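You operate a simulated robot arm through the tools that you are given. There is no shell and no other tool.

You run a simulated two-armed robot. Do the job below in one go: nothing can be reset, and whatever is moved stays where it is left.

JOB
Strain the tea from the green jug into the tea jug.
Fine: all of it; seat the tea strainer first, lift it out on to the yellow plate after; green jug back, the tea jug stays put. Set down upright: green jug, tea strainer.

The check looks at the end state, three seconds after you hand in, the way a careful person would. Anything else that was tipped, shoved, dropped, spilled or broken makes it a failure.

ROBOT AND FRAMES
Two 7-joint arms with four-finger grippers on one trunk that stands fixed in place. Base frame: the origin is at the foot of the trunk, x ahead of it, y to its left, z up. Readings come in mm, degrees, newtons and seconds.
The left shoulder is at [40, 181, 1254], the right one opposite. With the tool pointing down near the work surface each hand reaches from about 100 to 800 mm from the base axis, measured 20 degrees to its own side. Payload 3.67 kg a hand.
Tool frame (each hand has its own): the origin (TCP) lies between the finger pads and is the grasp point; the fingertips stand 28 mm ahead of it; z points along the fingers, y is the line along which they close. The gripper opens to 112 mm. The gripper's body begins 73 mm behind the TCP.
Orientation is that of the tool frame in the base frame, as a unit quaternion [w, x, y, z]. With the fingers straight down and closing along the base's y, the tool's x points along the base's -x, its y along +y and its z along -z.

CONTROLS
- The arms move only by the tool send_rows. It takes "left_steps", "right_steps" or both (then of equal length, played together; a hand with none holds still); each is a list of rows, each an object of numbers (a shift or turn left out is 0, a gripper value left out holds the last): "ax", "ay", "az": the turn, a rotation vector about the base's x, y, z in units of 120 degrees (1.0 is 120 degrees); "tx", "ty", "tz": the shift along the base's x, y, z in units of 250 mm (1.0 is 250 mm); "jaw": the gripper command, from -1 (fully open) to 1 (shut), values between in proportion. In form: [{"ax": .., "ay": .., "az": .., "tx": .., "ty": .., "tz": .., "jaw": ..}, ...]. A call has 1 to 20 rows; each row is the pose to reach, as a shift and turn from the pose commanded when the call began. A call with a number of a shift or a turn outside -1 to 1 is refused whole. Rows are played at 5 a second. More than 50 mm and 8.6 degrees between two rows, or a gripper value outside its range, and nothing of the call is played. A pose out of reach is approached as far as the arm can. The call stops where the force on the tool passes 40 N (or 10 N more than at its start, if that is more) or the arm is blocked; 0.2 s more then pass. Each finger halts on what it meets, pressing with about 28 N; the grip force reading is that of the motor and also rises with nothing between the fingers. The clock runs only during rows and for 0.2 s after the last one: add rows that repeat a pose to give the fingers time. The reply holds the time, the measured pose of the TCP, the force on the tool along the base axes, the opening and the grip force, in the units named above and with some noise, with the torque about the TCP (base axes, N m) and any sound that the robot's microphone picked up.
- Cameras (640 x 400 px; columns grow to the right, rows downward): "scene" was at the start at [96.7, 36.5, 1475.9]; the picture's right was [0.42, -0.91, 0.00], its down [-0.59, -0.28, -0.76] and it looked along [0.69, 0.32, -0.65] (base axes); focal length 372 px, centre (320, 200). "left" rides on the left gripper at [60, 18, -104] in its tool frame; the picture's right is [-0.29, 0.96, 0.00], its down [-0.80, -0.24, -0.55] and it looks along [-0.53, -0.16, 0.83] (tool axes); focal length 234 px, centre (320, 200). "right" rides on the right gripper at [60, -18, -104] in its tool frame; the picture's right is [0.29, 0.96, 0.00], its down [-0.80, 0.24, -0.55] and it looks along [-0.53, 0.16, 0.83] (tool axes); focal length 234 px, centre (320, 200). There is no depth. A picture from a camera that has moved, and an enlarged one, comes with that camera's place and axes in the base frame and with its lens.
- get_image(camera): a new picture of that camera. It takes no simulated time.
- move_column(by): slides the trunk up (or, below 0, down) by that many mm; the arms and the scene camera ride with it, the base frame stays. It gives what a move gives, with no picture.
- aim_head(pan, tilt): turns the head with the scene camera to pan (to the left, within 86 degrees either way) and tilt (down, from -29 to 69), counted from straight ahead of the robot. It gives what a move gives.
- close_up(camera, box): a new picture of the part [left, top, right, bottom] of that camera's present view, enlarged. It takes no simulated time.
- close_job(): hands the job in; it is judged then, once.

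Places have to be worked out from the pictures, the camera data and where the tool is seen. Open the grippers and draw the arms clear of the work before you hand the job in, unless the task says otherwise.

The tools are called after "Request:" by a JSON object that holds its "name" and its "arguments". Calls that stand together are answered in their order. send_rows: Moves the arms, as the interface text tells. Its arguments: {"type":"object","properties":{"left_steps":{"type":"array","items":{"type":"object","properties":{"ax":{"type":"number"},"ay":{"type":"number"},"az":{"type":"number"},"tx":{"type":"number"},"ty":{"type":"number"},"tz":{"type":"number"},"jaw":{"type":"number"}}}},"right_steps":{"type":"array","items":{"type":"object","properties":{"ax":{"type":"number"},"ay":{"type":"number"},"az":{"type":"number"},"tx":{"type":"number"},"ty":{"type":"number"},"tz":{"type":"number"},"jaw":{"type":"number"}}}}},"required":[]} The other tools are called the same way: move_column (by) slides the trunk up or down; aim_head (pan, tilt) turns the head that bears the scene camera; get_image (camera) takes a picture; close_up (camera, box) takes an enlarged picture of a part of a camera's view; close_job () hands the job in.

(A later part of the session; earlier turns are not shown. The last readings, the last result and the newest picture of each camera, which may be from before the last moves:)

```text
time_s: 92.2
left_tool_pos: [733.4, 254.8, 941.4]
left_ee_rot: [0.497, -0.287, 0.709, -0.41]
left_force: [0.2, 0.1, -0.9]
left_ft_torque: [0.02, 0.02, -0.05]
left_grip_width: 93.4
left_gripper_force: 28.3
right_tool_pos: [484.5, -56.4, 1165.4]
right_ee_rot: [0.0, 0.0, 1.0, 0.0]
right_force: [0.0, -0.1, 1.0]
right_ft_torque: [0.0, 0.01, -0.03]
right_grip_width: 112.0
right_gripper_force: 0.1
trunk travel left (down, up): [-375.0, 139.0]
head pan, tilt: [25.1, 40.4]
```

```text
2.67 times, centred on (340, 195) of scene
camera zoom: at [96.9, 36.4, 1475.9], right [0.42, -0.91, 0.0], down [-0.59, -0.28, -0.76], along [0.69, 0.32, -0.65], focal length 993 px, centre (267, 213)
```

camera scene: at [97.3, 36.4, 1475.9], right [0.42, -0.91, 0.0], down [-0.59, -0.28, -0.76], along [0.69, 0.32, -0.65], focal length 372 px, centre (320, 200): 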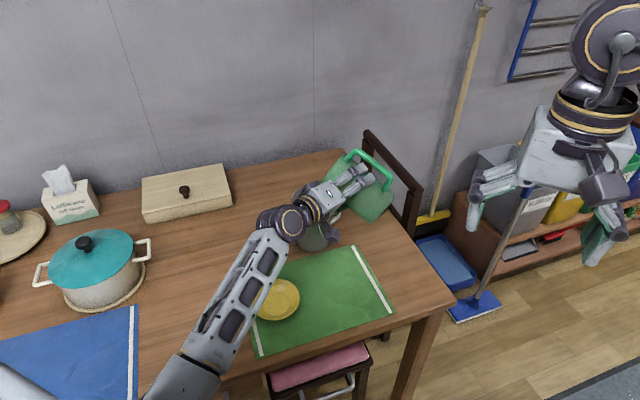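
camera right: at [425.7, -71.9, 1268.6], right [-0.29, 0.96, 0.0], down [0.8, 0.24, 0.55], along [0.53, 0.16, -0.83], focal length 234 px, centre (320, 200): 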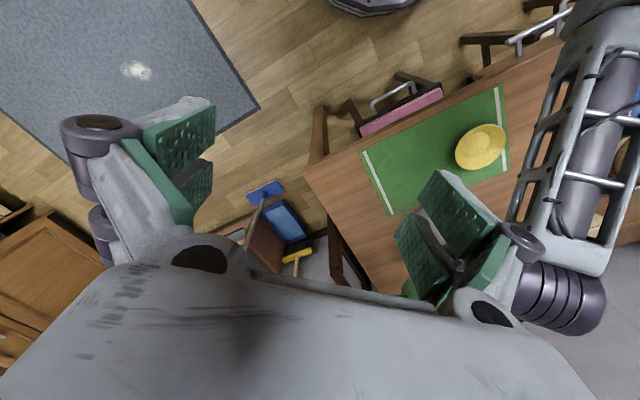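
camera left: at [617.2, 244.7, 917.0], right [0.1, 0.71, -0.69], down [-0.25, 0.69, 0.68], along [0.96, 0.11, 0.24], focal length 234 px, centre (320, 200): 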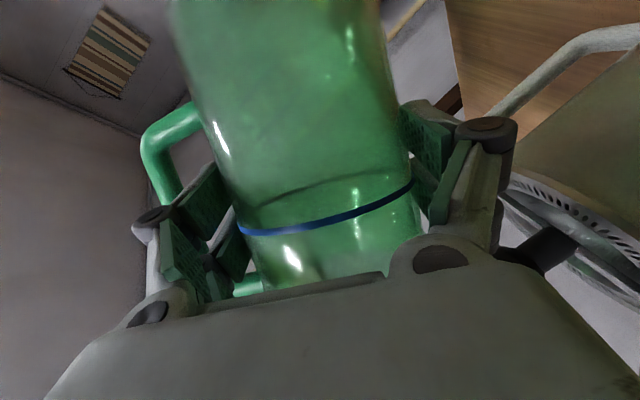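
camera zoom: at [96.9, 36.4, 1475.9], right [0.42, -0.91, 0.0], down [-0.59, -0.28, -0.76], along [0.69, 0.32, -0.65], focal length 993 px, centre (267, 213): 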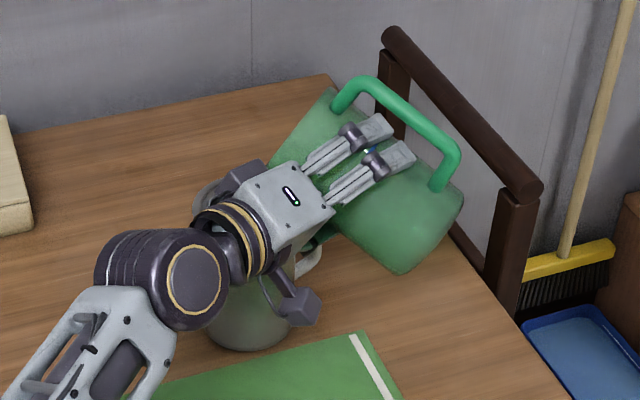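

Looking clean. Now I'll raise the jug and bring it fully upright at height.

Request:
{"name": "send_rows", "arguments": {"left_steps": [{"tz": 0.06, "ax": 0.01}, {"tz": 0.13, "ax": 0.04}, {"tz": 0.2, "ax": 0.075}, {"tz": 0.27, "ax": 0.11}, {"tz": 0.34, "ax": 0.145}, {"tz": 0.404, "ax": 0.18}, {"tz": 0.404, "ax": 0.215}, {"tz": 0.404, "ax": 0.25}, {"tz": 0.404, "ax": 0.285}, {"tz": 0.404, "ax": 0.32}, {"tz": 0.404, "ax": 0.355}, {"tz": 0.404, "ax": 0.39}, {"tz": 0.404, "ax": 0.425}, {"tz": 0.404, "ax": 0.46}, {"tz": 0.404, "ax": 0.485}, {"tz": 0.404, "ax": 0.5}, {"tz": 0.404, "ax": 0.5}]}}

Request:
{"name": "get_image", "arguments": {"camera": "scene"}}

Request:
{"name": "close_up", "arguments": {"camera": "scene", "box": [260, 90, 430, 240]}}

```text
time_s: 95.8
left_tool_pos: [734.0, 253.5, 1044.3]
left_ee_rot: [0.574, -0.001, 0.819, 0.0]
left_force: [0.5, 0.8, -1.5]
left_ft_torque: [0.02, -0.04, -0.03]
left_grip_width: 93.8
left_gripper_force: 28.2
right_tool_pos: [485.3, -55.3, 1164.4]
right_ee_rot: [0.0, 0.0, 1.0, 0.0]
right_force: [0.3, -0.5, 0.0]
right_ft_torque: [-0.02, 0.01, 0.02]
right_grip_width: 112.0
right_gripper_force: 0.1
trunk travel left (down, up): [-375.0, 139.0]
head pan, tilt: [25.1, 40.4]
```

```text
taken
camera scene: at [97.0, 36.3, 1475.9], right [0.42, -0.91, 0.0], down [-0.59, -0.28, -0.76], along [0.69, 0.32, -0.65], focal length 372 px, centre (320, 200)
```

scene: 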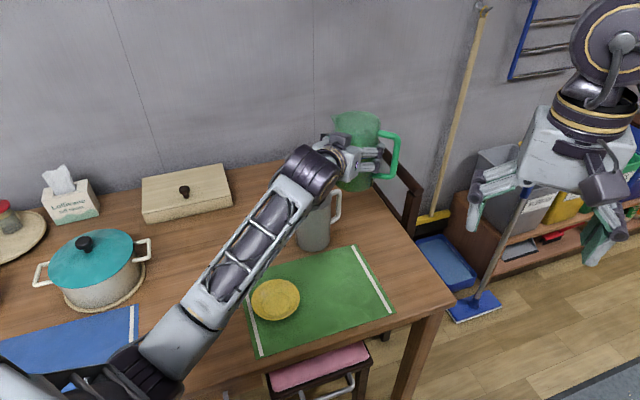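

```text
2.67 times, centred on (345, 165) of scene
camera zoom: at [97.0, 36.3, 1475.9], right [0.42, -0.91, 0.0], down [-0.59, -0.28, -0.76], along [0.69, 0.32, -0.65], focal length 993 px, centre (253, 293)
```

zoom: 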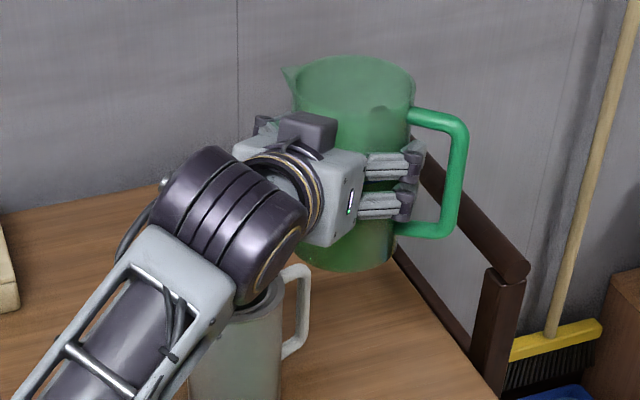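

The jug is upright again and the tea jug undisturbed. I'll carry it back over the tea jug to its original spot, restoring the 16° yaw on the way.

Request:
{"name": "send_rows", "arguments": {"left_steps": [{"tx": -0.03, "ty": 0.08}, {"tx": -0.07, "ty": 0.19}, {"tx": -0.11, "ty": 0.3}, {"tx": -0.15, "ty": 0.41}, {"tx": -0.19, "ty": 0.51}, {"tx": -0.215, "ty": 0.579}, {"tx": -0.215, "ty": 0.579}]}}

Request:
{"name": "send_rows", "arguments": {"left_steps": [{"tx": -0.03, "ty": 0.08, "az": 0.015}, {"tx": -0.07, "ty": 0.19, "az": 0.04}, {"tx": -0.11, "ty": 0.3, "az": 0.07}, {"tx": -0.15, "ty": 0.41, "az": 0.1}, {"tx": -0.19, "ty": 0.51, "az": 0.12}, {"tx": -0.215, "ty": 0.579, "az": 0.1333}, {"tx": -0.215, "ty": 0.579, "az": 0.1333}]}}

Request:
{"name": "get_image", "arguments": {"camera": "scene"}}

Request:
{"name": "close_up", "arguments": {"camera": "scene", "box": [170, 90, 290, 210]}}

Request:
{"name": "close_up", "arguments": {"camera": "scene", "box": [270, 160, 380, 260]}}

```text
time_s: 97.4
left_tool_pos: [678.1, 399.6, 1044.1]
left_ee_rot: [0.573, 0.0, 0.819, -0.001]
left_force: [-0.2, -0.7, -2.0]
left_ft_torque: [0.01, 0.02, -0.01]
left_grip_width: 93.2
left_gripper_force: 27.7
right_tool_pos: [485.2, -56.1, 1164.5]
right_ee_rot: [0.0, 0.0, 1.0, 0.0]
right_force: [0.0, 0.4, 0.1]
right_ft_torque: [0.03, 0.02, -0.01]
right_grip_width: 112.0
right_gripper_force: 0.0
trunk travel left (down, up): [-375.0, 139.0]
head pan, tilt: [25.1, 40.4]
```

```text
time_s: 99.0
left_tool_pos: [626.3, 542.8, 1043.6]
left_ee_rot: [0.568, -0.115, 0.811, 0.08]
left_force: [0.0, -0.1, -1.5]
left_ft_torque: [0.03, 0.01, 0.01]
left_grip_width: 93.2
left_gripper_force: 28.5
right_tool_pos: [484.1, -55.6, 1164.5]
right_ee_rot: [0.0, 0.0, 1.0, 0.001]
right_force: [-0.6, 1.0, -1.1]
right_ft_torque: [0.01, 0.02, 0.0]
right_grip_width: 111.8
right_gripper_force: 0.1
trunk travel left (down, up): [-375.0, 139.0]
head pan, tilt: [25.1, 40.4]
```

```text
taken
camera scene: at [97.0, 36.3, 1475.9], right [0.42, -0.91, 0.0], down [-0.59, -0.28, -0.76], along [0.69, 0.32, -0.65], focal length 372 px, centre (320, 200)
```

scene: 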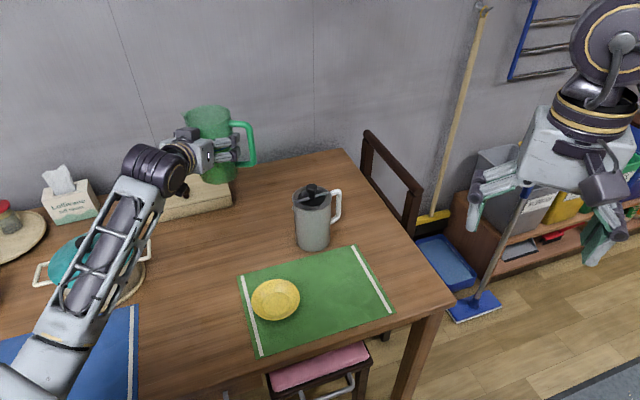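

```text
3.33 times, centred on (230, 150) of scene
camera zoom: at [97.0, 36.3, 1475.9], right [0.42, -0.91, 0.0], down [-0.59, -0.28, -0.76], along [0.69, 0.32, -0.65], focal length 1241 px, centre (620, 367)
```

zoom: 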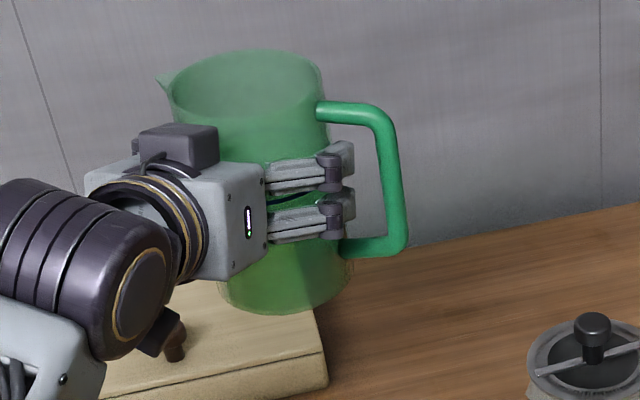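

```text
4.00 times, centred on (325, 210) of scene
camera zoom: at [97.0, 36.3, 1475.9], right [0.42, -0.91, 0.0], down [-0.59, -0.28, -0.76], along [0.69, 0.32, -0.65], focal length 1490 px, centre (300, 160)
```

zoom: 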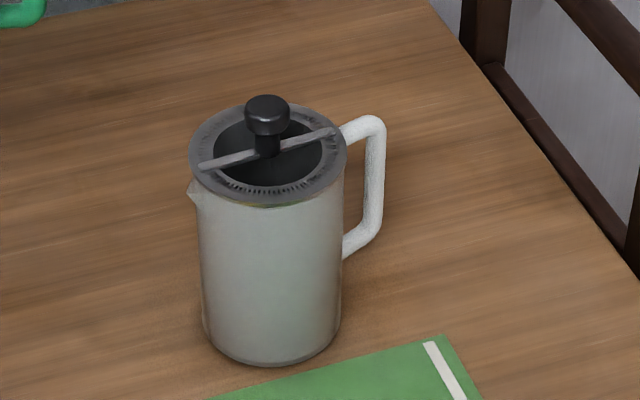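

No spills anywhere, and the strainer is still level. I'll lower the green jug to just above the table at its original spot.

Request:
{"name": "send_rows", "arguments": {"left_steps": [{"tz": -0.05}, {"tz": -0.15}, {"tz": -0.26}, {"tz": -0.37}, {"tz": -0.48}, {"tz": -0.59}, {"tz": -0.7}, {"tz": -0.79}, {"tz": -0.86}, {"tz": -0.9}, {"tz": -0.92}, {"tz": -0.92}]}}

Request:
{"name": "close_up", "arguments": {"camera": "scene", "box": [170, 170, 290, 280]}}

```text
time_s: 101.6
left_tool_pos: [625.0, 543.6, 813.5]
left_ee_rot: [0.568, -0.115, 0.811, 0.079]
left_force: [-0.6, -0.5, -1.4]
left_ft_torque: [0.01, 0.0, -0.01]
left_grip_width: 93.6
left_gripper_force: 28.3
right_tool_pos: [484.8, -55.2, 1164.6]
right_ee_rot: [-0.001, 0.0, 1.0, 0.0]
right_force: [-0.1, -0.1, 0.2]
right_ft_torque: [0.0, -0.03, -0.02]
right_grip_width: 112.1
right_gripper_force: 0.1
trunk travel left (down, up): [-375.0, 139.0]
head pan, tilt: [25.1, 40.4]
```

```text
3.64 times, centred on (230, 225) of scene
camera zoom: at [96.9, 36.5, 1475.9], right [0.42, -0.91, 0.0], down [-0.59, -0.28, -0.76], along [0.69, 0.32, -0.65], focal length 1354 px, centre (647, 109)
```

zoom: 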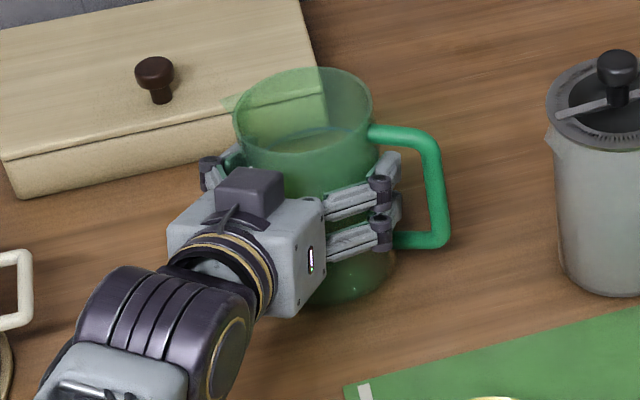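

The jug is within about 1 mm of its original spot and 8 mm above the table. I'll lower the last bit in small steps and watch the force.

Request:
{"name": "send_rows", "arguments": {"left_steps": [{"tz": -0.008}, {"tz": -0.016}, {"tz": -0.024}, {"tz": -0.024}]}}

Request:
{"name": "send_rows", "arguments": {"left_steps": [{"tz": -0.004}, {"tz": -0.008}, {"tz": -0.008}]}}

```text
time_s: 102.6
left_tool_pos: [625.7, 542.8, 807.7]
left_ee_rot: [0.568, -0.115, 0.811, 0.08]
left_force: [0.7, 0.4, -1.1]
left_ft_torque: [0.05, 0.03, -0.02]
left_grip_width: 93.5
left_gripper_force: 28.0
right_tool_pos: [485.8, -55.2, 1165.3]
right_ee_rot: [0.0, 0.0, 1.0, 0.001]
right_force: [0.1, -0.1, -0.1]
right_ft_torque: [-0.03, 0.03, -0.02]
right_grip_width: 112.0
right_gripper_force: 0.0
trunk travel left (down, up): [-375.0, 139.0]
head pan, tilt: [25.1, 40.4]
```

```text
time_s: 103.4
left_tool_pos: [624.9, 543.5, 806.6]
left_ee_rot: [0.568, -0.115, 0.811, 0.08]
left_force: [-0.4, 1.1, 1.1]
left_ft_torque: [0.04, 0.1, 0.0]
left_grip_width: 93.6
left_gripper_force: 27.7
right_tool_pos: [485.8, -55.3, 1165.6]
right_ee_rot: [0.0, 0.0, 1.0, 0.0]
right_force: [-0.1, -0.4, 1.2]
right_ft_torque: [0.03, 0.0, 0.03]
right_grip_width: 112.3
right_gripper_force: 0.1
trunk travel left (down, up): [-375.0, 139.0]
head pan, tilt: [25.1, 40.4]
```

Contact: the force reading changed sign, so the jug rests on the table. I'll open the fingers gently.

Request:
{"name": "send_rows", "arguments": {"left_steps": [{"jaw": -0.68}, {"jaw": -0.72}, {"jaw": -0.78}, {"jaw": -0.85}, {"jaw": -0.92}, {"jaw": -1.0}, {"jaw": -1.0}]}}

Request:
{"name": "get_image", "arguments": {"camera": "left"}}

Request:
{"name": "close_up", "arguments": {"camera": "scene", "box": [170, 170, 290, 280]}}

```text
time_s: 105.0
left_tool_pos: [625.7, 542.7, 806.7]
left_ee_rot: [0.568, -0.115, 0.811, 0.08]
left_force: [0.2, 0.1, 0.1]
left_ft_torque: [-0.01, 0.01, 0.01]
left_grip_width: 112.0
left_gripper_force: 0.1
right_tool_pos: [484.4, -55.2, 1165.6]
right_ee_rot: [-0.001, 0.0, 1.0, -0.001]
right_force: [-0.9, 0.0, -0.4]
right_ft_torque: [0.01, -0.02, -0.01]
right_grip_width: 112.0
right_gripper_force: 0.1
trunk travel left (down, up): [-375.0, 139.0]
head pan, tilt: [25.1, 40.4]
```

```text
taken
camera left: at [508.0, 527.1, 785.8], right [-0.17, 0.95, 0.27], down [-0.17, -0.3, 0.94], along [0.97, 0.11, 0.21], focal length 234 px, centre (320, 200)
```

left: 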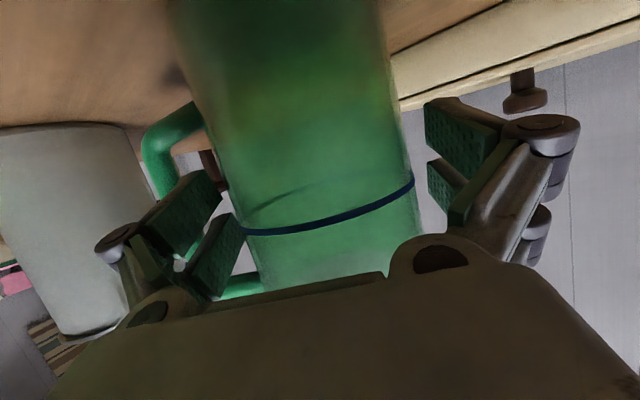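

```text
3.64 times, centred on (230, 225) of scene
camera zoom: at [96.7, 36.3, 1475.9], right [0.42, -0.91, 0.0], down [-0.59, -0.28, -0.76], along [0.69, 0.32, -0.65], focal length 1354 px, centre (647, 109)
```

zoom: 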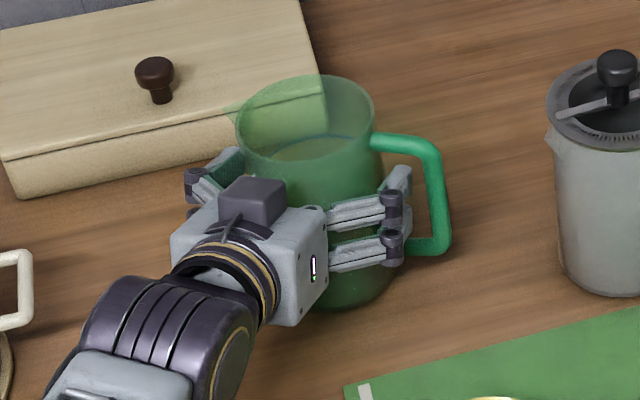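

The jug stands upright in its original place, with its rim within a pixel of the starting picture. I'll back the hand straight out along the approach line.

Request:
{"name": "send_rows", "arguments": {"left_steps": [{"tx": -0.038, "ty": -0.011}, {"tx": -0.096, "ty": -0.0275}, {"tx": -0.173, "ty": -0.0495}, {"tx": -0.25, "ty": -0.072}, {"tx": -0.33, "ty": -0.095}, {"tx": -0.415, "ty": -0.119}, {"tx": -0.415, "ty": -0.119}]}}

Request:
{"name": "get_image", "arguments": {"camera": "left"}}

Request:
{"name": "close_up", "arguments": {"camera": "scene", "box": [170, 170, 290, 280]}}

```text
time_s: 106.6
left_tool_pos: [524.6, 515.1, 807.5]
left_ee_rot: [0.569, -0.114, 0.81, 0.08]
left_force: [0.7, -0.1, -1.2]
left_ft_torque: [-0.03, -0.05, 0.02]
left_grip_width: 111.7
left_gripper_force: 0.1
right_tool_pos: [484.8, -55.7, 1165.4]
right_ee_rot: [0.0, 0.0, 1.0, 0.0]
right_force: [0.1, -1.1, -0.1]
right_ft_torque: [0.03, 0.0, -0.01]
right_grip_width: 111.6
right_gripper_force: 0.0
trunk travel left (down, up): [-375.0, 139.0]
head pan, tilt: [25.1, 40.4]
```

```text
taken
camera left: at [405.4, 498.1, 786.3], right [-0.17, 0.95, 0.27], down [-0.17, -0.3, 0.94], along [0.97, 0.11, 0.21], focal length 234 px, centre (320, 200)
```

left: 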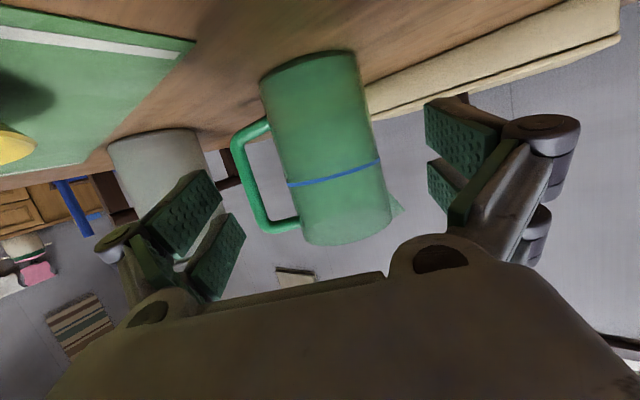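

```text
3.64 times, centred on (230, 225) of scene
camera zoom: at [97.3, 36.5, 1475.9], right [0.42, -0.91, 0.0], down [-0.59, -0.28, -0.76], along [0.69, 0.32, -0.65], focal length 1354 px, centre (647, 109)
```

zoom: 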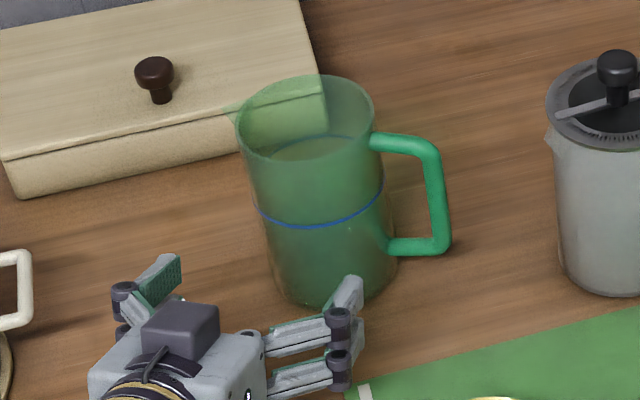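

The green jug is back. I'll raise the hand clear and return it to straight down, then look into the green jug to make sure it's empty.

Request:
{"name": "send_rows", "arguments": {"left_steps": [{"tz": 0.12}, {"tz": 0.28}, {"tz": 0.45}, {"tz": 0.62}, {"tz": 0.8}, {"tz": 0.97}, {"tz": 0.97, "az": -0.065}, {"tz": 0.97, "az": -0.1333}, {"tz": 0.97, "az": -0.1333}]}}

Request:
{"name": "send_rows", "arguments": {"left_steps": [{"ay": 0.065}, {"ay": 0.13}, {"ay": 0.195}, {"ay": 0.26}, {"ay": 0.325}, {"ay": 0.39}, {"ay": 0.455}, {"ay": 0.52}, {"ay": 0.583}, {"ay": 0.583}]}}

Request:
{"name": "get_image", "arguments": {"camera": "left"}}

Request:
{"name": "get_image", "arguments": {"camera": "scene"}}

```text
time_s: 108.6
left_tool_pos: [520.8, 512.7, 1049.2]
left_ee_rot: [0.574, 0.0, 0.819, 0.0]
left_force: [-0.6, -0.3, -0.5]
left_ft_torque: [-0.02, 0.01, 0.0]
left_grip_width: 112.1
left_gripper_force: 0.0
right_tool_pos: [485.3, -55.8, 1163.6]
right_ee_rot: [0.0, 0.0, 1.0, -0.001]
right_force: [0.1, 0.5, 0.5]
right_ft_torque: [0.03, 0.01, 0.0]
right_grip_width: 111.9
right_gripper_force: 0.1
trunk travel left (down, up): [-375.0, 139.0]
head pan, tilt: [25.1, 40.4]
```

```text
time_s: 110.8
left_tool_pos: [520.5, 512.5, 1048.5]
left_ee_rot: [0.0, 0.0, 1.0, 0.001]
left_force: [0.0, 0.4, -1.4]
left_ft_torque: [0.01, -0.01, -0.03]
left_grip_width: 112.1
left_gripper_force: 0.1
right_tool_pos: [483.7, -55.2, 1166.4]
right_ee_rot: [0.0, 0.0, 1.0, 0.0]
right_force: [0.2, -0.5, 0.9]
right_ft_torque: [0.01, 0.0, 0.0]
right_grip_width: 112.0
right_gripper_force: 0.0
trunk travel left (down, up): [-375.0, 139.0]
head pan, tilt: [25.1, 40.4]
```

```text
taken
camera left: at [462.0, 530.5, 1153.6], right [0.29, 0.96, 0.0], down [0.8, -0.24, 0.55], along [0.53, -0.16, -0.83], focal length 234 px, centre (320, 200)
```

left: 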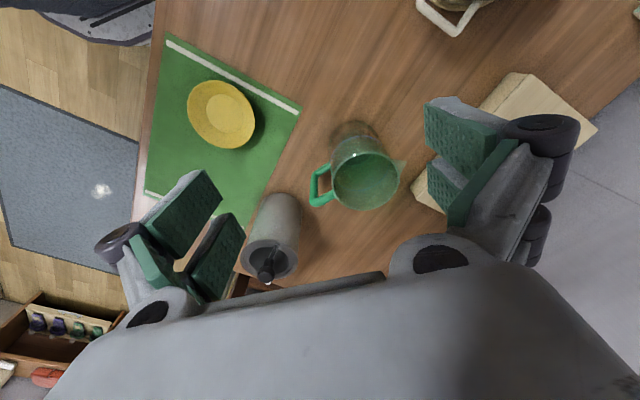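

```text
taken
camera scene: at [95.8, 36.2, 1476.0], right [0.42, -0.91, 0.0], down [-0.59, -0.28, -0.76], along [0.69, 0.32, -0.65], focal length 372 px, centre (320, 200)
```

scene: 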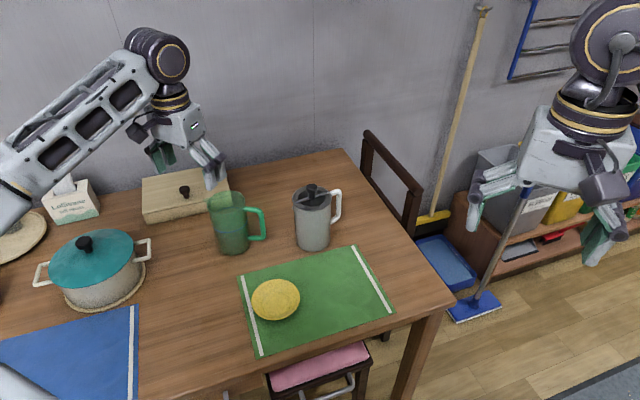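

Request:
{"name": "close_up", "arguments": {"camera": "left", "box": [290, 100, 450, 225]}}

Request:
{"name": "close_up", "arguments": {"camera": "left", "box": [220, 170, 330, 300]}}

Request:
{"name": "close_up", "arguments": {"camera": "scene", "box": [190, 170, 350, 260]}}

```text
3.20 times, centred on (370, 162) of left
camera zoom: at [462.0, 530.5, 1153.6], right [0.29, 0.96, 0.0], down [0.8, -0.24, 0.55], along [0.53, -0.16, -0.83], focal length 749 px, centre (160, 320)
```

zoom: 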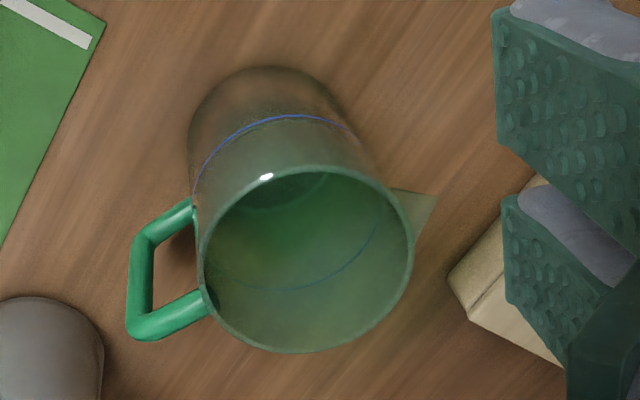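

```text
3.08 times, centred on (275, 235) of left
camera zoom: at [462.0, 530.5, 1153.6], right [0.29, 0.96, 0.0], down [0.8, -0.24, 0.55], along [0.53, -0.16, -0.83], focal length 720 px, centre (458, 92)
```

zoom: 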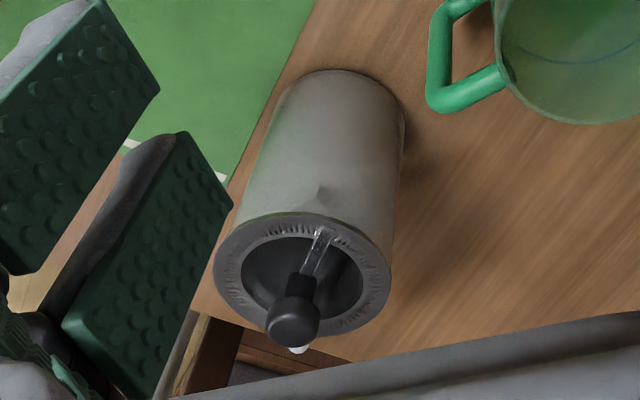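

```text
4.00 times, centred on (270, 215) of scene
camera zoom: at [95.8, 36.2, 1476.0], right [0.42, -0.91, 0.0], down [-0.59, -0.28, -0.76], along [0.69, 0.32, -0.65], focal length 1490 px, centre (520, 140)
```

zoom: 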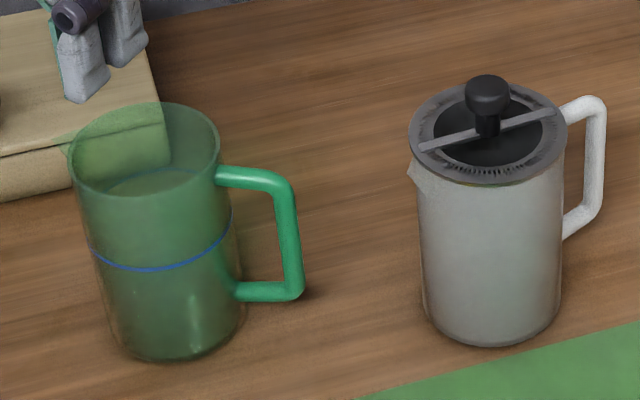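

The green jug is empty (its bottom shows clearly) and there are no spills. Now I'll return the left hand above the strainer with the same yaw as before.

Request:
{"name": "send_rows", "arguments": {"left_steps": [{"tx": 0.12, "ty": -0.086, "az": -0.051}, {"tx": 0.241, "ty": -0.173, "az": -0.102}, {"tx": 0.362, "ty": -0.259, "az": -0.153}, {"tx": 0.482, "ty": -0.345, "az": -0.204}, {"tx": 0.603, "ty": -0.432, "az": -0.255, "jaw": 0.0}, {"tx": 0.724, "ty": -0.518, "az": -0.306}, {"tx": 0.844, "ty": -0.604, "az": -0.358}, {"tx": 0.844, "ty": -0.604, "az": -0.358}, {"tx": 0.844, "ty": -0.604, "az": -0.358}]}}

Request:
{"name": "get_image", "arguments": {"camera": "left"}}

Request:
{"name": "close_up", "arguments": {"camera": "left", "box": [260, 50, 400, 170]}}

```text
time_s: 112.8
left_tool_pos: [733.4, 362.0, 1046.7]
left_ee_rot: [0.002, 0.366, 0.931, 0.0]
left_force: [0.3, 0.2, 0.7]
left_ft_torque: [0.01, -0.02, 0.04]
left_grip_width: 56.0
left_gripper_force: 0.1
right_tool_pos: [484.8, -55.8, 1164.7]
right_ee_rot: [0.0, 0.0, 1.0, 0.0]
right_force: [-0.5, -1.0, -0.3]
right_ft_torque: [-0.03, 0.02, -0.03]
right_grip_width: 111.8
right_gripper_force: 0.1
trunk travel left (down, up): [-375.0, 139.0]
head pan, tilt: [25.1, 40.4]
```

```text
taken
camera left: at [703.2, 414.8, 1151.4], right [0.86, 0.51, 0.0], down [0.42, -0.72, 0.55], along [0.28, -0.48, -0.83], focal length 234 px, centre (320, 200)
```

left: 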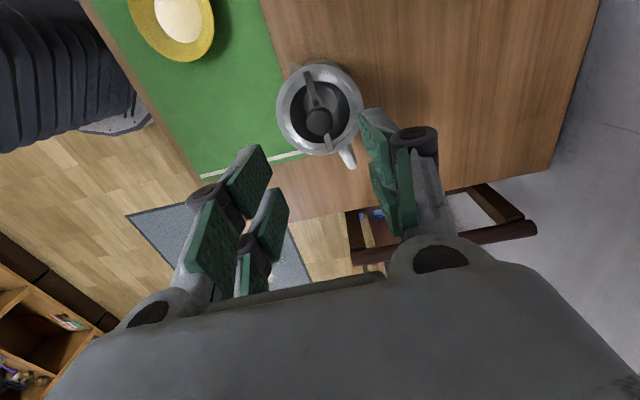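

```text
3.33 times, centred on (330, 110) of left
camera zoom: at [703.2, 414.8, 1151.4], right [0.86, 0.51, 0.0], down [0.42, -0.72, 0.55], along [0.28, -0.48, -0.83], focal length 781 px, centre (287, 500)
```

zoom: 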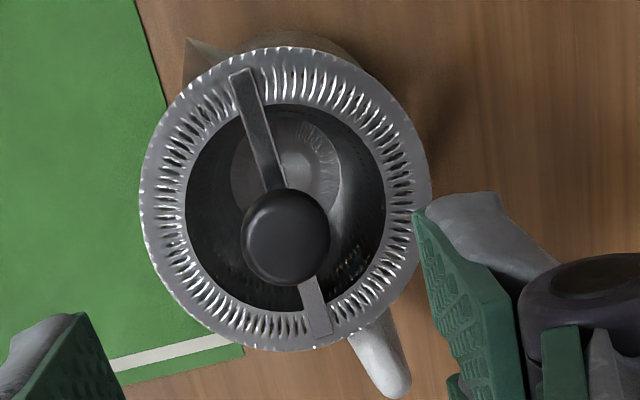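

The strainer is drained and the knob lines up with the hand the same way as when I released it. I'm descending to the same grip height of z≈912.

Request:
{"name": "send_rows", "arguments": {"left_steps": [{"tz": -0.1}, {"tz": -0.22}, {"tz": -0.34}, {"tz": -0.44}, {"tz": -0.5}, {"tz": -0.535}, {"tz": -0.535}]}}

Request:
{"name": "get_image", "arguments": {"camera": "left"}}

Request:
{"name": "close_up", "arguments": {"camera": "scene", "box": [270, 160, 360, 220]}}

```text
time_s: 114.4
left_tool_pos: [733.3, 361.2, 913.4]
left_ee_rot: [0.001, 0.366, 0.931, 0.0]
left_force: [-0.3, -0.6, 0.4]
left_ft_torque: [-0.03, 0.02, 0.05]
left_grip_width: 56.0
left_gripper_force: 0.0
right_tool_pos: [484.1, -55.0, 1164.0]
right_ee_rot: [0.0, 0.0, 1.0, 0.001]
right_force: [0.3, 0.8, 0.7]
right_ft_torque: [0.03, 0.01, -0.03]
right_grip_width: 112.0
right_gripper_force: 0.0
trunk travel left (down, up): [-375.0, 139.0]
head pan, tilt: [25.1, 40.4]
```

```text
taken
camera left: at [703.0, 415.1, 1018.0], right [0.86, 0.51, 0.0], down [0.42, -0.72, 0.56], along [0.28, -0.48, -0.83], focal length 234 px, centre (320, 200)
```

left: 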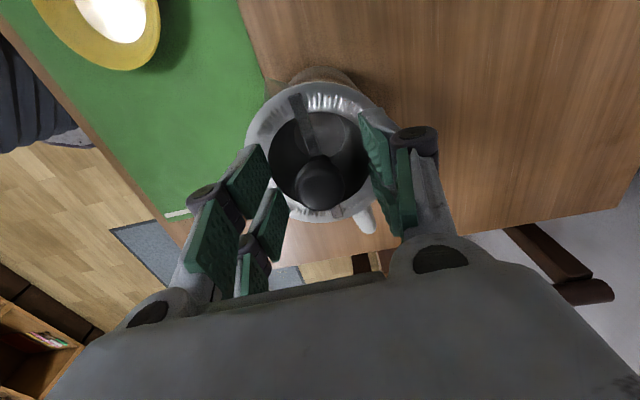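

```text
6.67 times, centred on (315, 190) of scene
camera zoom: at [96.8, 36.4, 1475.9], right [0.42, -0.91, 0.0], down [-0.59, -0.28, -0.76], along [0.69, 0.32, -0.65], focal length 2483 px, centre (353, 267)
```

zoom: 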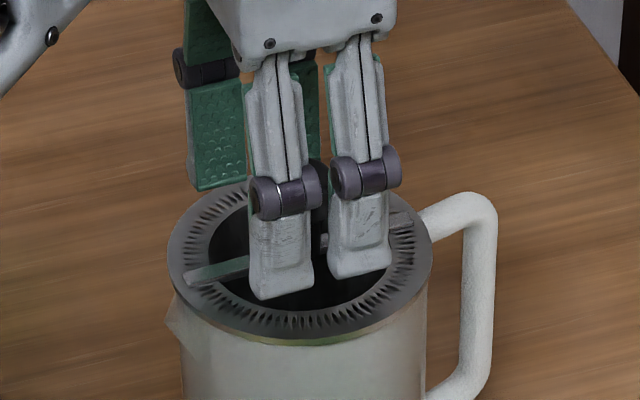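

Same view as at release, with the knob about 1 mm off along the closing direction. I'll nudge to centre it so closing doesn't push the jug, then close.

Request:
{"name": "send_rows", "arguments": {"left_steps": [{"tx": -0.0034, "ty": -0.0036}, {"tx": -0.0034, "ty": -0.0036}, {"tx": -0.0034, "ty": -0.0036, "jaw": 0.3}, {"tx": -0.0034, "ty": -0.0036, "jaw": 0.45}, {"tx": -0.0034, "ty": -0.0036, "jaw": 0.52}, {"tx": -0.0034, "ty": -0.0036, "jaw": 0.56}, {"tx": -0.0034, "ty": -0.0036, "jaw": 0.6}, {"tx": -0.0034, "ty": -0.0036, "jaw": 1.0}, {"tx": -0.0034, "ty": -0.0036, "jaw": 1.0}, {"tx": -0.0034, "ty": -0.0036, "jaw": 1.0}]}}

Request:
{"name": "close_up", "arguments": {"camera": "scene", "box": [270, 160, 360, 220]}}

```text
time_s: 116.6
left_tool_pos: [733.3, 360.4, 914.4]
left_ee_rot: [0.001, 0.365, 0.931, 0.0]
left_force: [-1.0, -1.0, -0.4]
left_ft_torque: [-0.05, 0.05, -0.02]
left_grip_width: 25.2
left_gripper_force: 28.1
right_tool_pos: [485.4, -55.4, 1164.7]
right_ee_rot: [0.0, 0.0, 1.0, 0.001]
right_force: [0.5, -0.9, 0.3]
right_ft_torque: [0.0, 0.0, -0.03]
right_grip_width: 111.9
right_gripper_force: 0.1
trunk travel left (down, up): [-375.0, 139.0]
head pan, tilt: [25.1, 40.4]
```

```text
6.67 times, centred on (315, 190) of scene
camera zoom: at [96.8, 36.2, 1475.9], right [0.42, -0.91, 0.0], down [-0.59, -0.28, -0.76], along [0.69, 0.32, -0.65], focal length 2483 px, centre (353, 267)
```

zoom: 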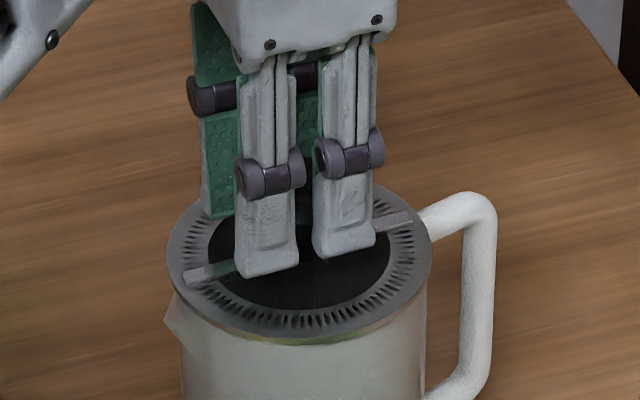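

Gripped at 25 mm and the jug hasn't moved. I'll lift slowly, pausing with the bowl still inside the jug's mouth so it can drip.

Request:
{"name": "send_rows", "arguments": {"left_steps": [{"tz": 0.008}, {"tz": 0.02}, {"tz": 0.04}, {"tz": 0.07}, {"tz": 0.1}, {"tz": 0.14}, {"tz": 0.18}, {"tz": 0.2}, {"tz": 0.2}, {"tz": 0.2}, {"tz": 0.2}, {"tz": 0.2}, {"tz": 0.2}, {"tz": 0.2}, {"tz": 0.2}, {"tz": 0.2}, {"tz": 0.2}, {"tz": 0.2}]}}

Request:
{"name": "close_up", "arguments": {"camera": "scene", "box": [260, 140, 380, 260]}}

```text
time_s: 120.4
left_tool_pos: [732.1, 361.0, 964.2]
left_ee_rot: [0.001, 0.366, 0.931, 0.001]
left_force: [0.5, 0.3, -1.2]
left_ft_torque: [0.04, 0.02, -0.02]
left_grip_width: 25.2
left_gripper_force: 28.0
right_tool_pos: [487.0, -55.3, 1164.8]
right_ee_rot: [0.0, 0.001, 1.0, 0.0]
right_force: [0.2, 0.3, 0.5]
right_ft_torque: [-0.02, 0.03, 0.0]
right_grip_width: 112.0
right_gripper_force: 0.1
trunk travel left (down, up): [-375.0, 139.0]
head pan, tilt: [25.1, 40.4]
```

```text
3.33 times, centred on (320, 200) of scene
camera zoom: at [96.9, 36.3, 1475.9], right [0.42, -0.91, 0.0], down [-0.59, -0.28, -0.76], along [0.69, 0.32, -0.65], focal length 1241 px, centre (320, 200)
```

zoom: 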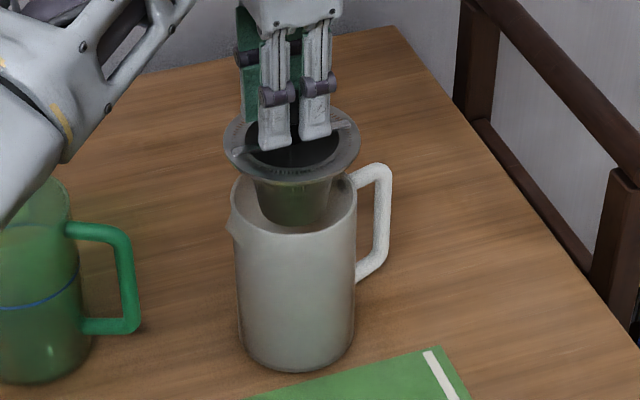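

The strainer is out and not dripping. I'll lift it clear, pause a little longer over the jug, and then carry it toward the plate.

Request:
{"name": "send_rows", "arguments": {"left_steps": [{"tz": 0.06}, {"tz": 0.12}, {"tz": 0.18}, {"tz": 0.244}, {"tz": 0.244}, {"tz": 0.244}, {"tz": 0.244}, {"tz": 0.244}, {"tz": 0.244}, {"tz": 0.244}, {"tz": 0.244}, {"tz": 0.244}, {"tz": 0.244}, {"tz": 0.244}]}}

Request:
{"name": "close_up", "arguments": {"camera": "scene", "box": [260, 120, 380, 260]}}

Request:
{"name": "get_image", "arguments": {"camera": "left"}}

```text
time_s: 123.4
left_tool_pos: [732.4, 360.9, 1023.6]
left_ee_rot: [0.001, 0.366, 0.931, -0.001]
left_force: [-0.6, -0.1, -0.8]
left_ft_torque: [0.0, 0.0, -0.03]
left_grip_width: 25.2
left_gripper_force: 27.8
right_tool_pos: [485.3, -55.0, 1164.5]
right_ee_rot: [0.0, 0.0, 1.0, 0.0]
right_force: [-0.5, 0.9, 0.0]
right_ft_torque: [0.02, -0.02, -0.02]
right_grip_width: 112.2
right_gripper_force: 0.0
trunk travel left (down, up): [-375.0, 139.0]
head pan, tilt: [25.1, 40.4]
```

```text
2.86 times, centred on (320, 190) of scene
camera zoom: at [96.9, 36.3, 1475.9], right [0.42, -0.91, 0.0], down [-0.59, -0.28, -0.76], along [0.69, 0.32, -0.65], focal length 1064 px, centre (320, 229)
```

zoom: 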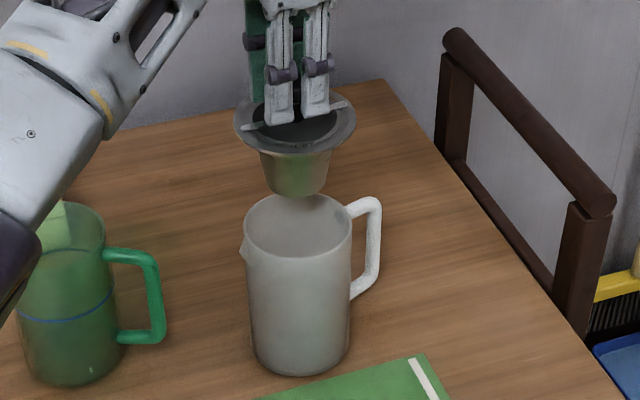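

```text
taken
camera left: at [701.6, 414.3, 1128.7], right [0.86, 0.51, 0.0], down [0.42, -0.72, 0.56], along [0.28, -0.48, -0.83], focal length 234 px, centre (320, 200)
```

left: 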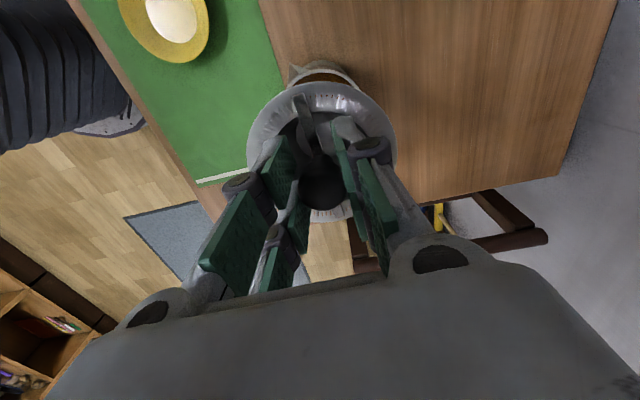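

The tea jug is in its place and the strainer is level. I'll carry the strainer smoothly to a point just short of the plate, where the left camera can see both.

Request:
{"name": "send_rows", "arguments": {"left_steps": [{"tx": -0.05, "ty": -0.017}, {"tx": -0.14, "ty": -0.047}, {"tx": -0.25, "ty": -0.084}, {"tx": -0.36, "ty": -0.122}, {"tx": -0.47, "ty": -0.159}, {"tx": -0.58, "ty": -0.196}, {"tx": -0.68, "ty": -0.23}, {"tx": -0.75, "ty": -0.253}, {"tx": -0.782, "ty": -0.264}, {"tx": -0.782, "ty": -0.264}]}}

Request:
{"name": "send_rows", "arguments": {"left_steps": [{"tz": -0.1}, {"tz": -0.22}, {"tz": -0.34}, {"tz": -0.42}, {"tz": -0.42}]}}

Request:
{"name": "get_image", "arguments": {"camera": "left"}}

Request:
{"name": "get_image", "arguments": {"camera": "scene"}}

```text
time_s: 125.6
left_tool_pos: [536.0, 295.7, 1025.6]
left_ee_rot: [0.0, 0.365, 0.931, 0.0]
left_force: [0.5, -0.4, -0.5]
left_ft_torque: [0.03, -0.02, 0.0]
left_grip_width: 25.0
left_gripper_force: 27.7
right_tool_pos: [485.1, -55.4, 1164.1]
right_ee_rot: [0.0, 0.0, 1.0, 0.001]
right_force: [0.7, -0.1, 0.0]
right_ft_torque: [-0.01, 0.02, 0.0]
right_grip_width: 112.1
right_gripper_force: 0.2
trunk travel left (down, up): [-375.0, 139.0]
head pan, tilt: [25.1, 40.4]
```

```text
time_s: 126.8
left_tool_pos: [536.8, 295.9, 919.9]
left_ee_rot: [0.001, 0.366, 0.931, -0.001]
left_force: [0.0, 0.3, 0.0]
left_ft_torque: [-0.02, 0.01, 0.03]
left_grip_width: 25.3
left_gripper_force: 27.9
right_tool_pos: [485.5, -54.8, 1165.1]
right_ee_rot: [0.0, -0.001, 1.0, 0.0]
right_force: [0.4, -0.4, 0.1]
right_ft_torque: [0.01, -0.01, -0.03]
right_grip_width: 111.9
right_gripper_force: 0.1
trunk travel left (down, up): [-375.0, 139.0]
head pan, tilt: [25.1, 40.4]
```

```text
taken
camera left: at [505.8, 348.9, 1024.2], right [0.86, 0.51, 0.0], down [0.42, -0.72, 0.55], along [0.28, -0.48, -0.83], focal length 234 px, centre (320, 200)
```

left: 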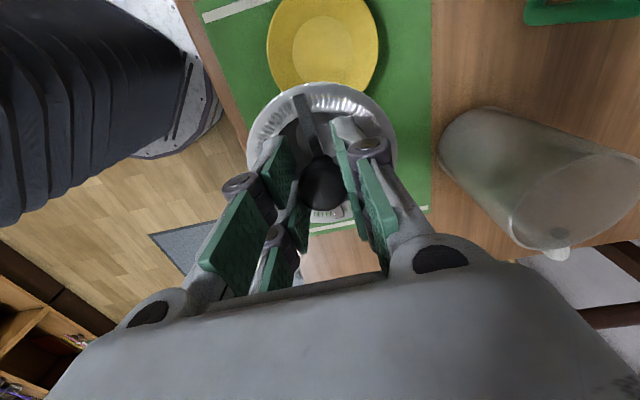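

```text
taken
camera scene: at [96.7, 36.2, 1475.9], right [0.42, -0.91, 0.0], down [-0.59, -0.28, -0.76], along [0.69, 0.32, -0.65], focal length 372 px, centre (320, 200)
```

scene: 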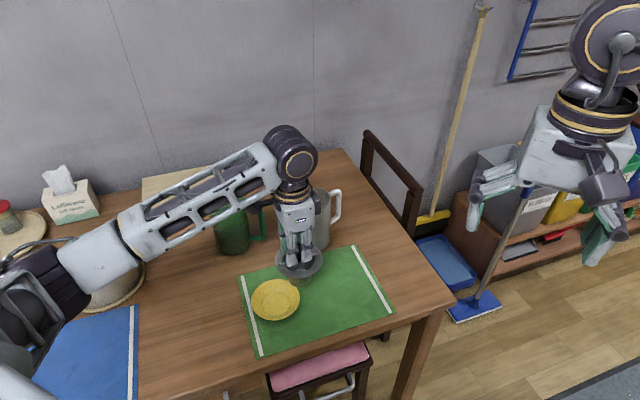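

The plate is now in view just ahead of the strainer. I'll zoom in to locate its centre.

Request:
{"name": "close_up", "arguments": {"camera": "left", "box": [240, 0, 400, 110]}}

Request:
{"name": "close_up", "arguments": {"camera": "scene", "box": [235, 220, 355, 340]}}

```text
3.64 times, centred on (320, 55) of left
camera zoom: at [505.8, 348.9, 1024.2], right [0.86, 0.51, 0.0], down [0.42, -0.72, 0.55], along [0.28, -0.48, -0.83], focal length 852 px, centre (320, 727)
```

zoom: 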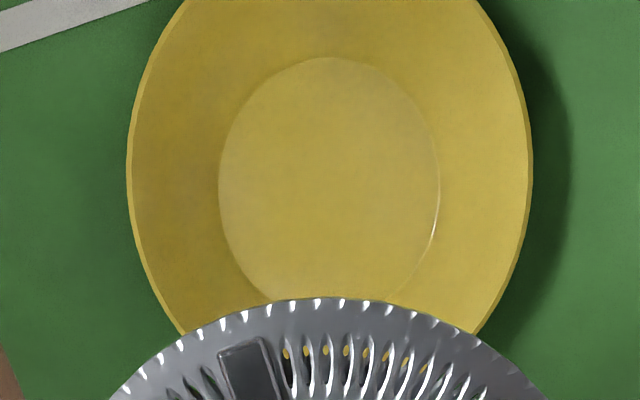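

```text
3.33 times, centred on (295, 280) of scene
camera zoom: at [96.7, 36.2, 1475.9], right [0.42, -0.91, 0.0], down [-0.59, -0.28, -0.76], along [0.69, 0.32, -0.65], focal length 1241 px, centre (403, -67)
```

zoom: 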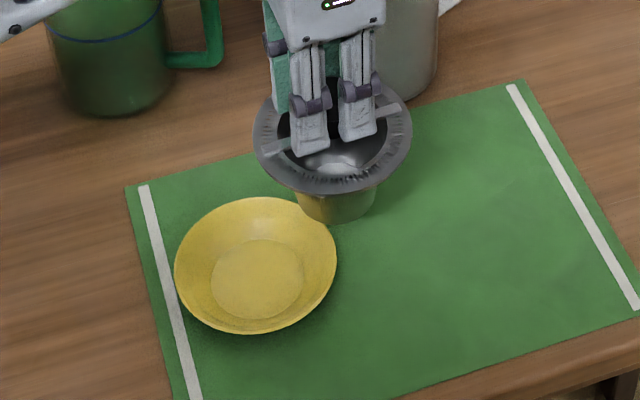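

The plate's flat centre works out at about (511, 344). I'll move the strainer over it and check alignment from the scene camera.

Request:
{"name": "send_rows", "arguments": {"left_steps": [{"tx": -0.03, "ty": 0.05}, {"tx": -0.07, "ty": 0.125}, {"tx": -0.1, "ty": 0.18}, {"tx": -0.107, "ty": 0.194}, {"tx": -0.107, "ty": 0.194}]}}

Request:
{"name": "send_rows", "arguments": {"left_steps": [{"tz": -0.08}, {"tz": -0.16}, {"tz": -0.24}, {"tz": -0.28}, {"tz": -0.28}]}}

Request:
{"name": "close_up", "arguments": {"camera": "scene", "box": [225, 220, 345, 340]}}

Request:
{"name": "get_image", "arguments": {"camera": "left"}}

```text
time_s: 128.0
left_tool_pos: [510.3, 345.1, 920.1]
left_ee_rot: [0.001, 0.366, 0.931, -0.001]
left_force: [0.9, 0.0, -0.2]
left_ft_torque: [-0.02, -0.01, -0.01]
left_grip_width: 25.2
left_gripper_force: 27.9
right_tool_pos: [484.3, -56.0, 1164.7]
right_ee_rot: [0.0, 0.001, 1.0, 0.0]
right_force: [-0.3, 0.7, -0.2]
right_ft_torque: [-0.01, -0.04, -0.03]
right_grip_width: 111.9
right_gripper_force: 0.1
trunk travel left (down, up): [-375.0, 139.0]
head pan, tilt: [25.1, 40.4]
```

```text
time_s: 129.2
left_tool_pos: [510.9, 343.7, 848.7]
left_ee_rot: [0.001, 0.366, 0.931, 0.0]
left_force: [-1.4, -0.4, 0.0]
left_ft_torque: [0.0, 0.01, 0.01]
left_grip_width: 25.1
left_gripper_force: 27.8
right_tool_pos: [484.4, -55.0, 1164.4]
right_ee_rot: [-0.001, 0.001, 1.0, 0.001]
right_force: [-0.1, -0.9, -0.7]
right_ft_torque: [0.0, 0.04, 0.0]
right_grip_width: 111.8
right_gripper_force: 0.1
trunk travel left (down, up): [-375.0, 139.0]
head pan, tilt: [25.1, 40.4]
```

```text
3.33 times, centred on (285, 280) of scene
camera zoom: at [96.7, 36.3, 1475.9], right [0.42, -0.91, 0.0], down [-0.59, -0.28, -0.76], along [0.69, 0.32, -0.65], focal length 1241 px, centre (437, -67)
```

zoom: 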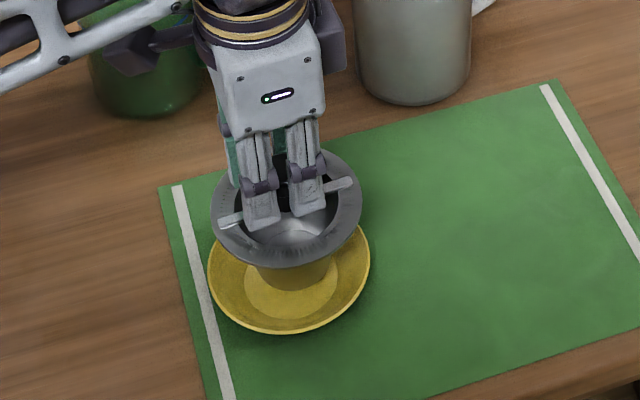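

```text
taken
camera left: at [480.2, 397.5, 954.3], right [0.86, 0.51, 0.0], down [0.42, -0.72, 0.56], along [0.28, -0.48, -0.83], focal length 234 px, centre (320, 200)
```

left: 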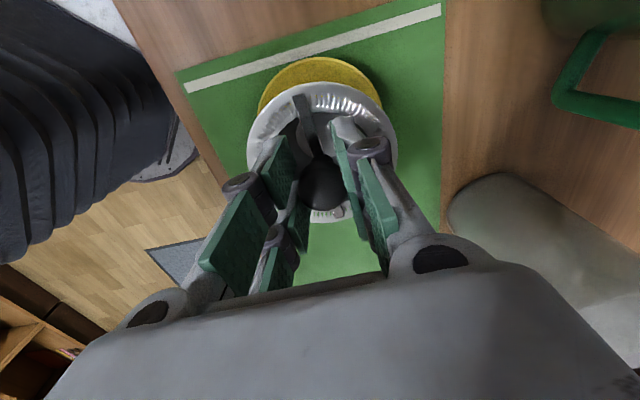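

The strainer is within about 2 mm of the plate's centre. I'll shift slightly and lower it toward the plate floor in careful steps.

Request:
{"name": "send_rows", "arguments": {"left_steps": [{"tx": -0.004, "ty": 0.0072, "tz": -0.02}, {"tx": -0.004, "ty": 0.0072, "tz": -0.04}, {"tx": -0.004, "ty": 0.0072, "tz": -0.056}, {"tx": -0.004, "ty": 0.0072, "tz": -0.056}]}}

Request:
{"name": "close_up", "arguments": {"camera": "scene", "box": [235, 240, 325, 330]}}

```text
time_s: 130.2
left_tool_pos: [508.8, 345.6, 837.2]
left_ee_rot: [0.002, 0.365, 0.931, -0.001]
left_force: [0.3, 0.5, -1.4]
left_ft_torque: [-0.02, -0.02, -0.02]
left_grip_width: 25.2
left_gripper_force: 27.7
right_tool_pos: [485.0, -54.7, 1165.6]
right_ee_rot: [0.0, 0.0, 1.0, 0.0]
right_force: [0.9, 0.2, -0.5]
right_ft_torque: [-0.03, -0.01, -0.02]
right_grip_width: 112.2
right_gripper_force: 0.1
trunk travel left (down, up): [-375.0, 139.0]
head pan, tilt: [25.1, 40.4]
```

```text
4.44 times, centred on (280, 285) of scene
camera zoom: at [96.7, 36.4, 1475.9], right [0.42, -0.91, 0.0], down [-0.59, -0.28, -0.76], along [0.69, 0.32, -0.65], focal length 1655 px, centre (498, -178)
```

zoom: 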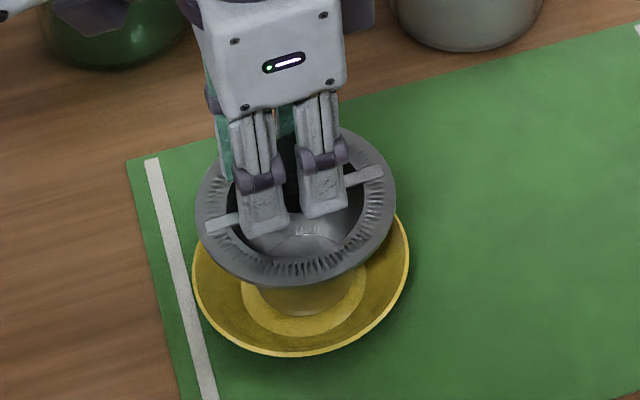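

Comparing the base directly with the plate's flat disc, the strainer needs about (2.5, 4) mm more to be centred. I'll shift and go lower.

Request:
{"name": "send_rows", "arguments": {"left_steps": [{"tx": 0.005, "ty": 0.008}, {"tx": 0.01, "ty": 0.016}, {"tx": 0.01, "ty": 0.016, "tz": -0.012}, {"tx": 0.01, "ty": 0.016, "tz": -0.02}, {"tx": 0.01, "ty": 0.016, "tz": -0.02}]}}

Request:
{"name": "close_up", "arguments": {"camera": "scene", "box": [235, 240, 325, 330]}}

```text
time_s: 131.4
left_tool_pos: [512.0, 350.8, 830.8]
left_ee_rot: [0.001, 0.366, 0.931, 0.0]
left_force: [-0.6, -0.7, -0.6]
left_ft_torque: [0.01, 0.0, 0.01]
left_grip_width: 25.2
left_gripper_force: 27.7
right_tool_pos: [484.3, -54.8, 1165.8]
right_ee_rot: [0.0, 0.0, 1.0, 0.0]
right_force: [-0.6, -0.3, -0.1]
right_ft_torque: [0.01, 0.02, -0.01]
right_grip_width: 112.0
right_gripper_force: 0.1
trunk travel left (down, up): [-375.0, 139.0]
head pan, tilt: [25.1, 40.4]
```

```text
4.44 times, centred on (280, 285) of scene
camera zoom: at [96.8, 36.4, 1475.9], right [0.42, -0.91, 0.0], down [-0.59, -0.28, -0.76], along [0.69, 0.32, -0.65], focal length 1655 px, centre (498, -178)
```

zoom: 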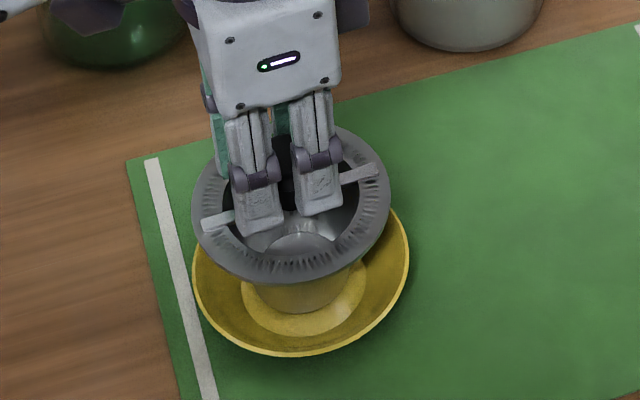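

The base is now concentric with the plate's flat. I'll lower the last few millimetres while watching for contact.

Request:
{"name": "send_rows", "arguments": {"left_steps": [{"tz": -0.006}, {"tz": -0.01}, {"tz": -0.01}]}}

Request:
{"name": "send_rows", "arguments": {"left_steps": [{"tz": -0.004}, {"tz": -0.008}, {"tz": -0.008}]}}

```text
time_s: 132.2
left_tool_pos: [511.1, 350.6, 829.2]
left_ee_rot: [0.001, 0.366, 0.931, 0.001]
left_force: [-0.2, 0.1, 3.9]
left_ft_torque: [0.06, 0.1, 0.02]
left_grip_width: 25.2
left_gripper_force: 28.1
right_tool_pos: [484.5, -55.8, 1165.4]
right_ee_rot: [0.0, 0.0, 1.0, 0.0]
right_force: [-0.1, -0.6, 0.1]
right_ft_torque: [-0.02, 0.0, -0.01]
right_grip_width: 111.6
right_gripper_force: 0.1
trunk travel left (down, up): [-375.0, 139.0]
head pan, tilt: [25.1, 40.4]
```

```text
time_s: 133.0
left_tool_pos: [512.1, 349.0, 829.1]
left_ee_rot: [0.003, 0.365, 0.931, 0.002]
left_force: [1.6, 4.1, 21.1]
left_ft_torque: [0.13, 0.1, 0.04]
left_grip_width: 25.2
left_gripper_force: 28.2
right_tool_pos: [483.2, -56.8, 1165.6]
right_ee_rot: [0.0, -0.001, 1.0, 0.001]
right_force: [-0.3, -1.1, -1.0]
right_ft_torque: [0.01, 0.05, -0.01]
right_grip_width: 111.9
right_gripper_force: 0.2
trunk travel left (down, up): [-375.0, 139.0]
head pan, tilt: [25.1, 40.4]
```

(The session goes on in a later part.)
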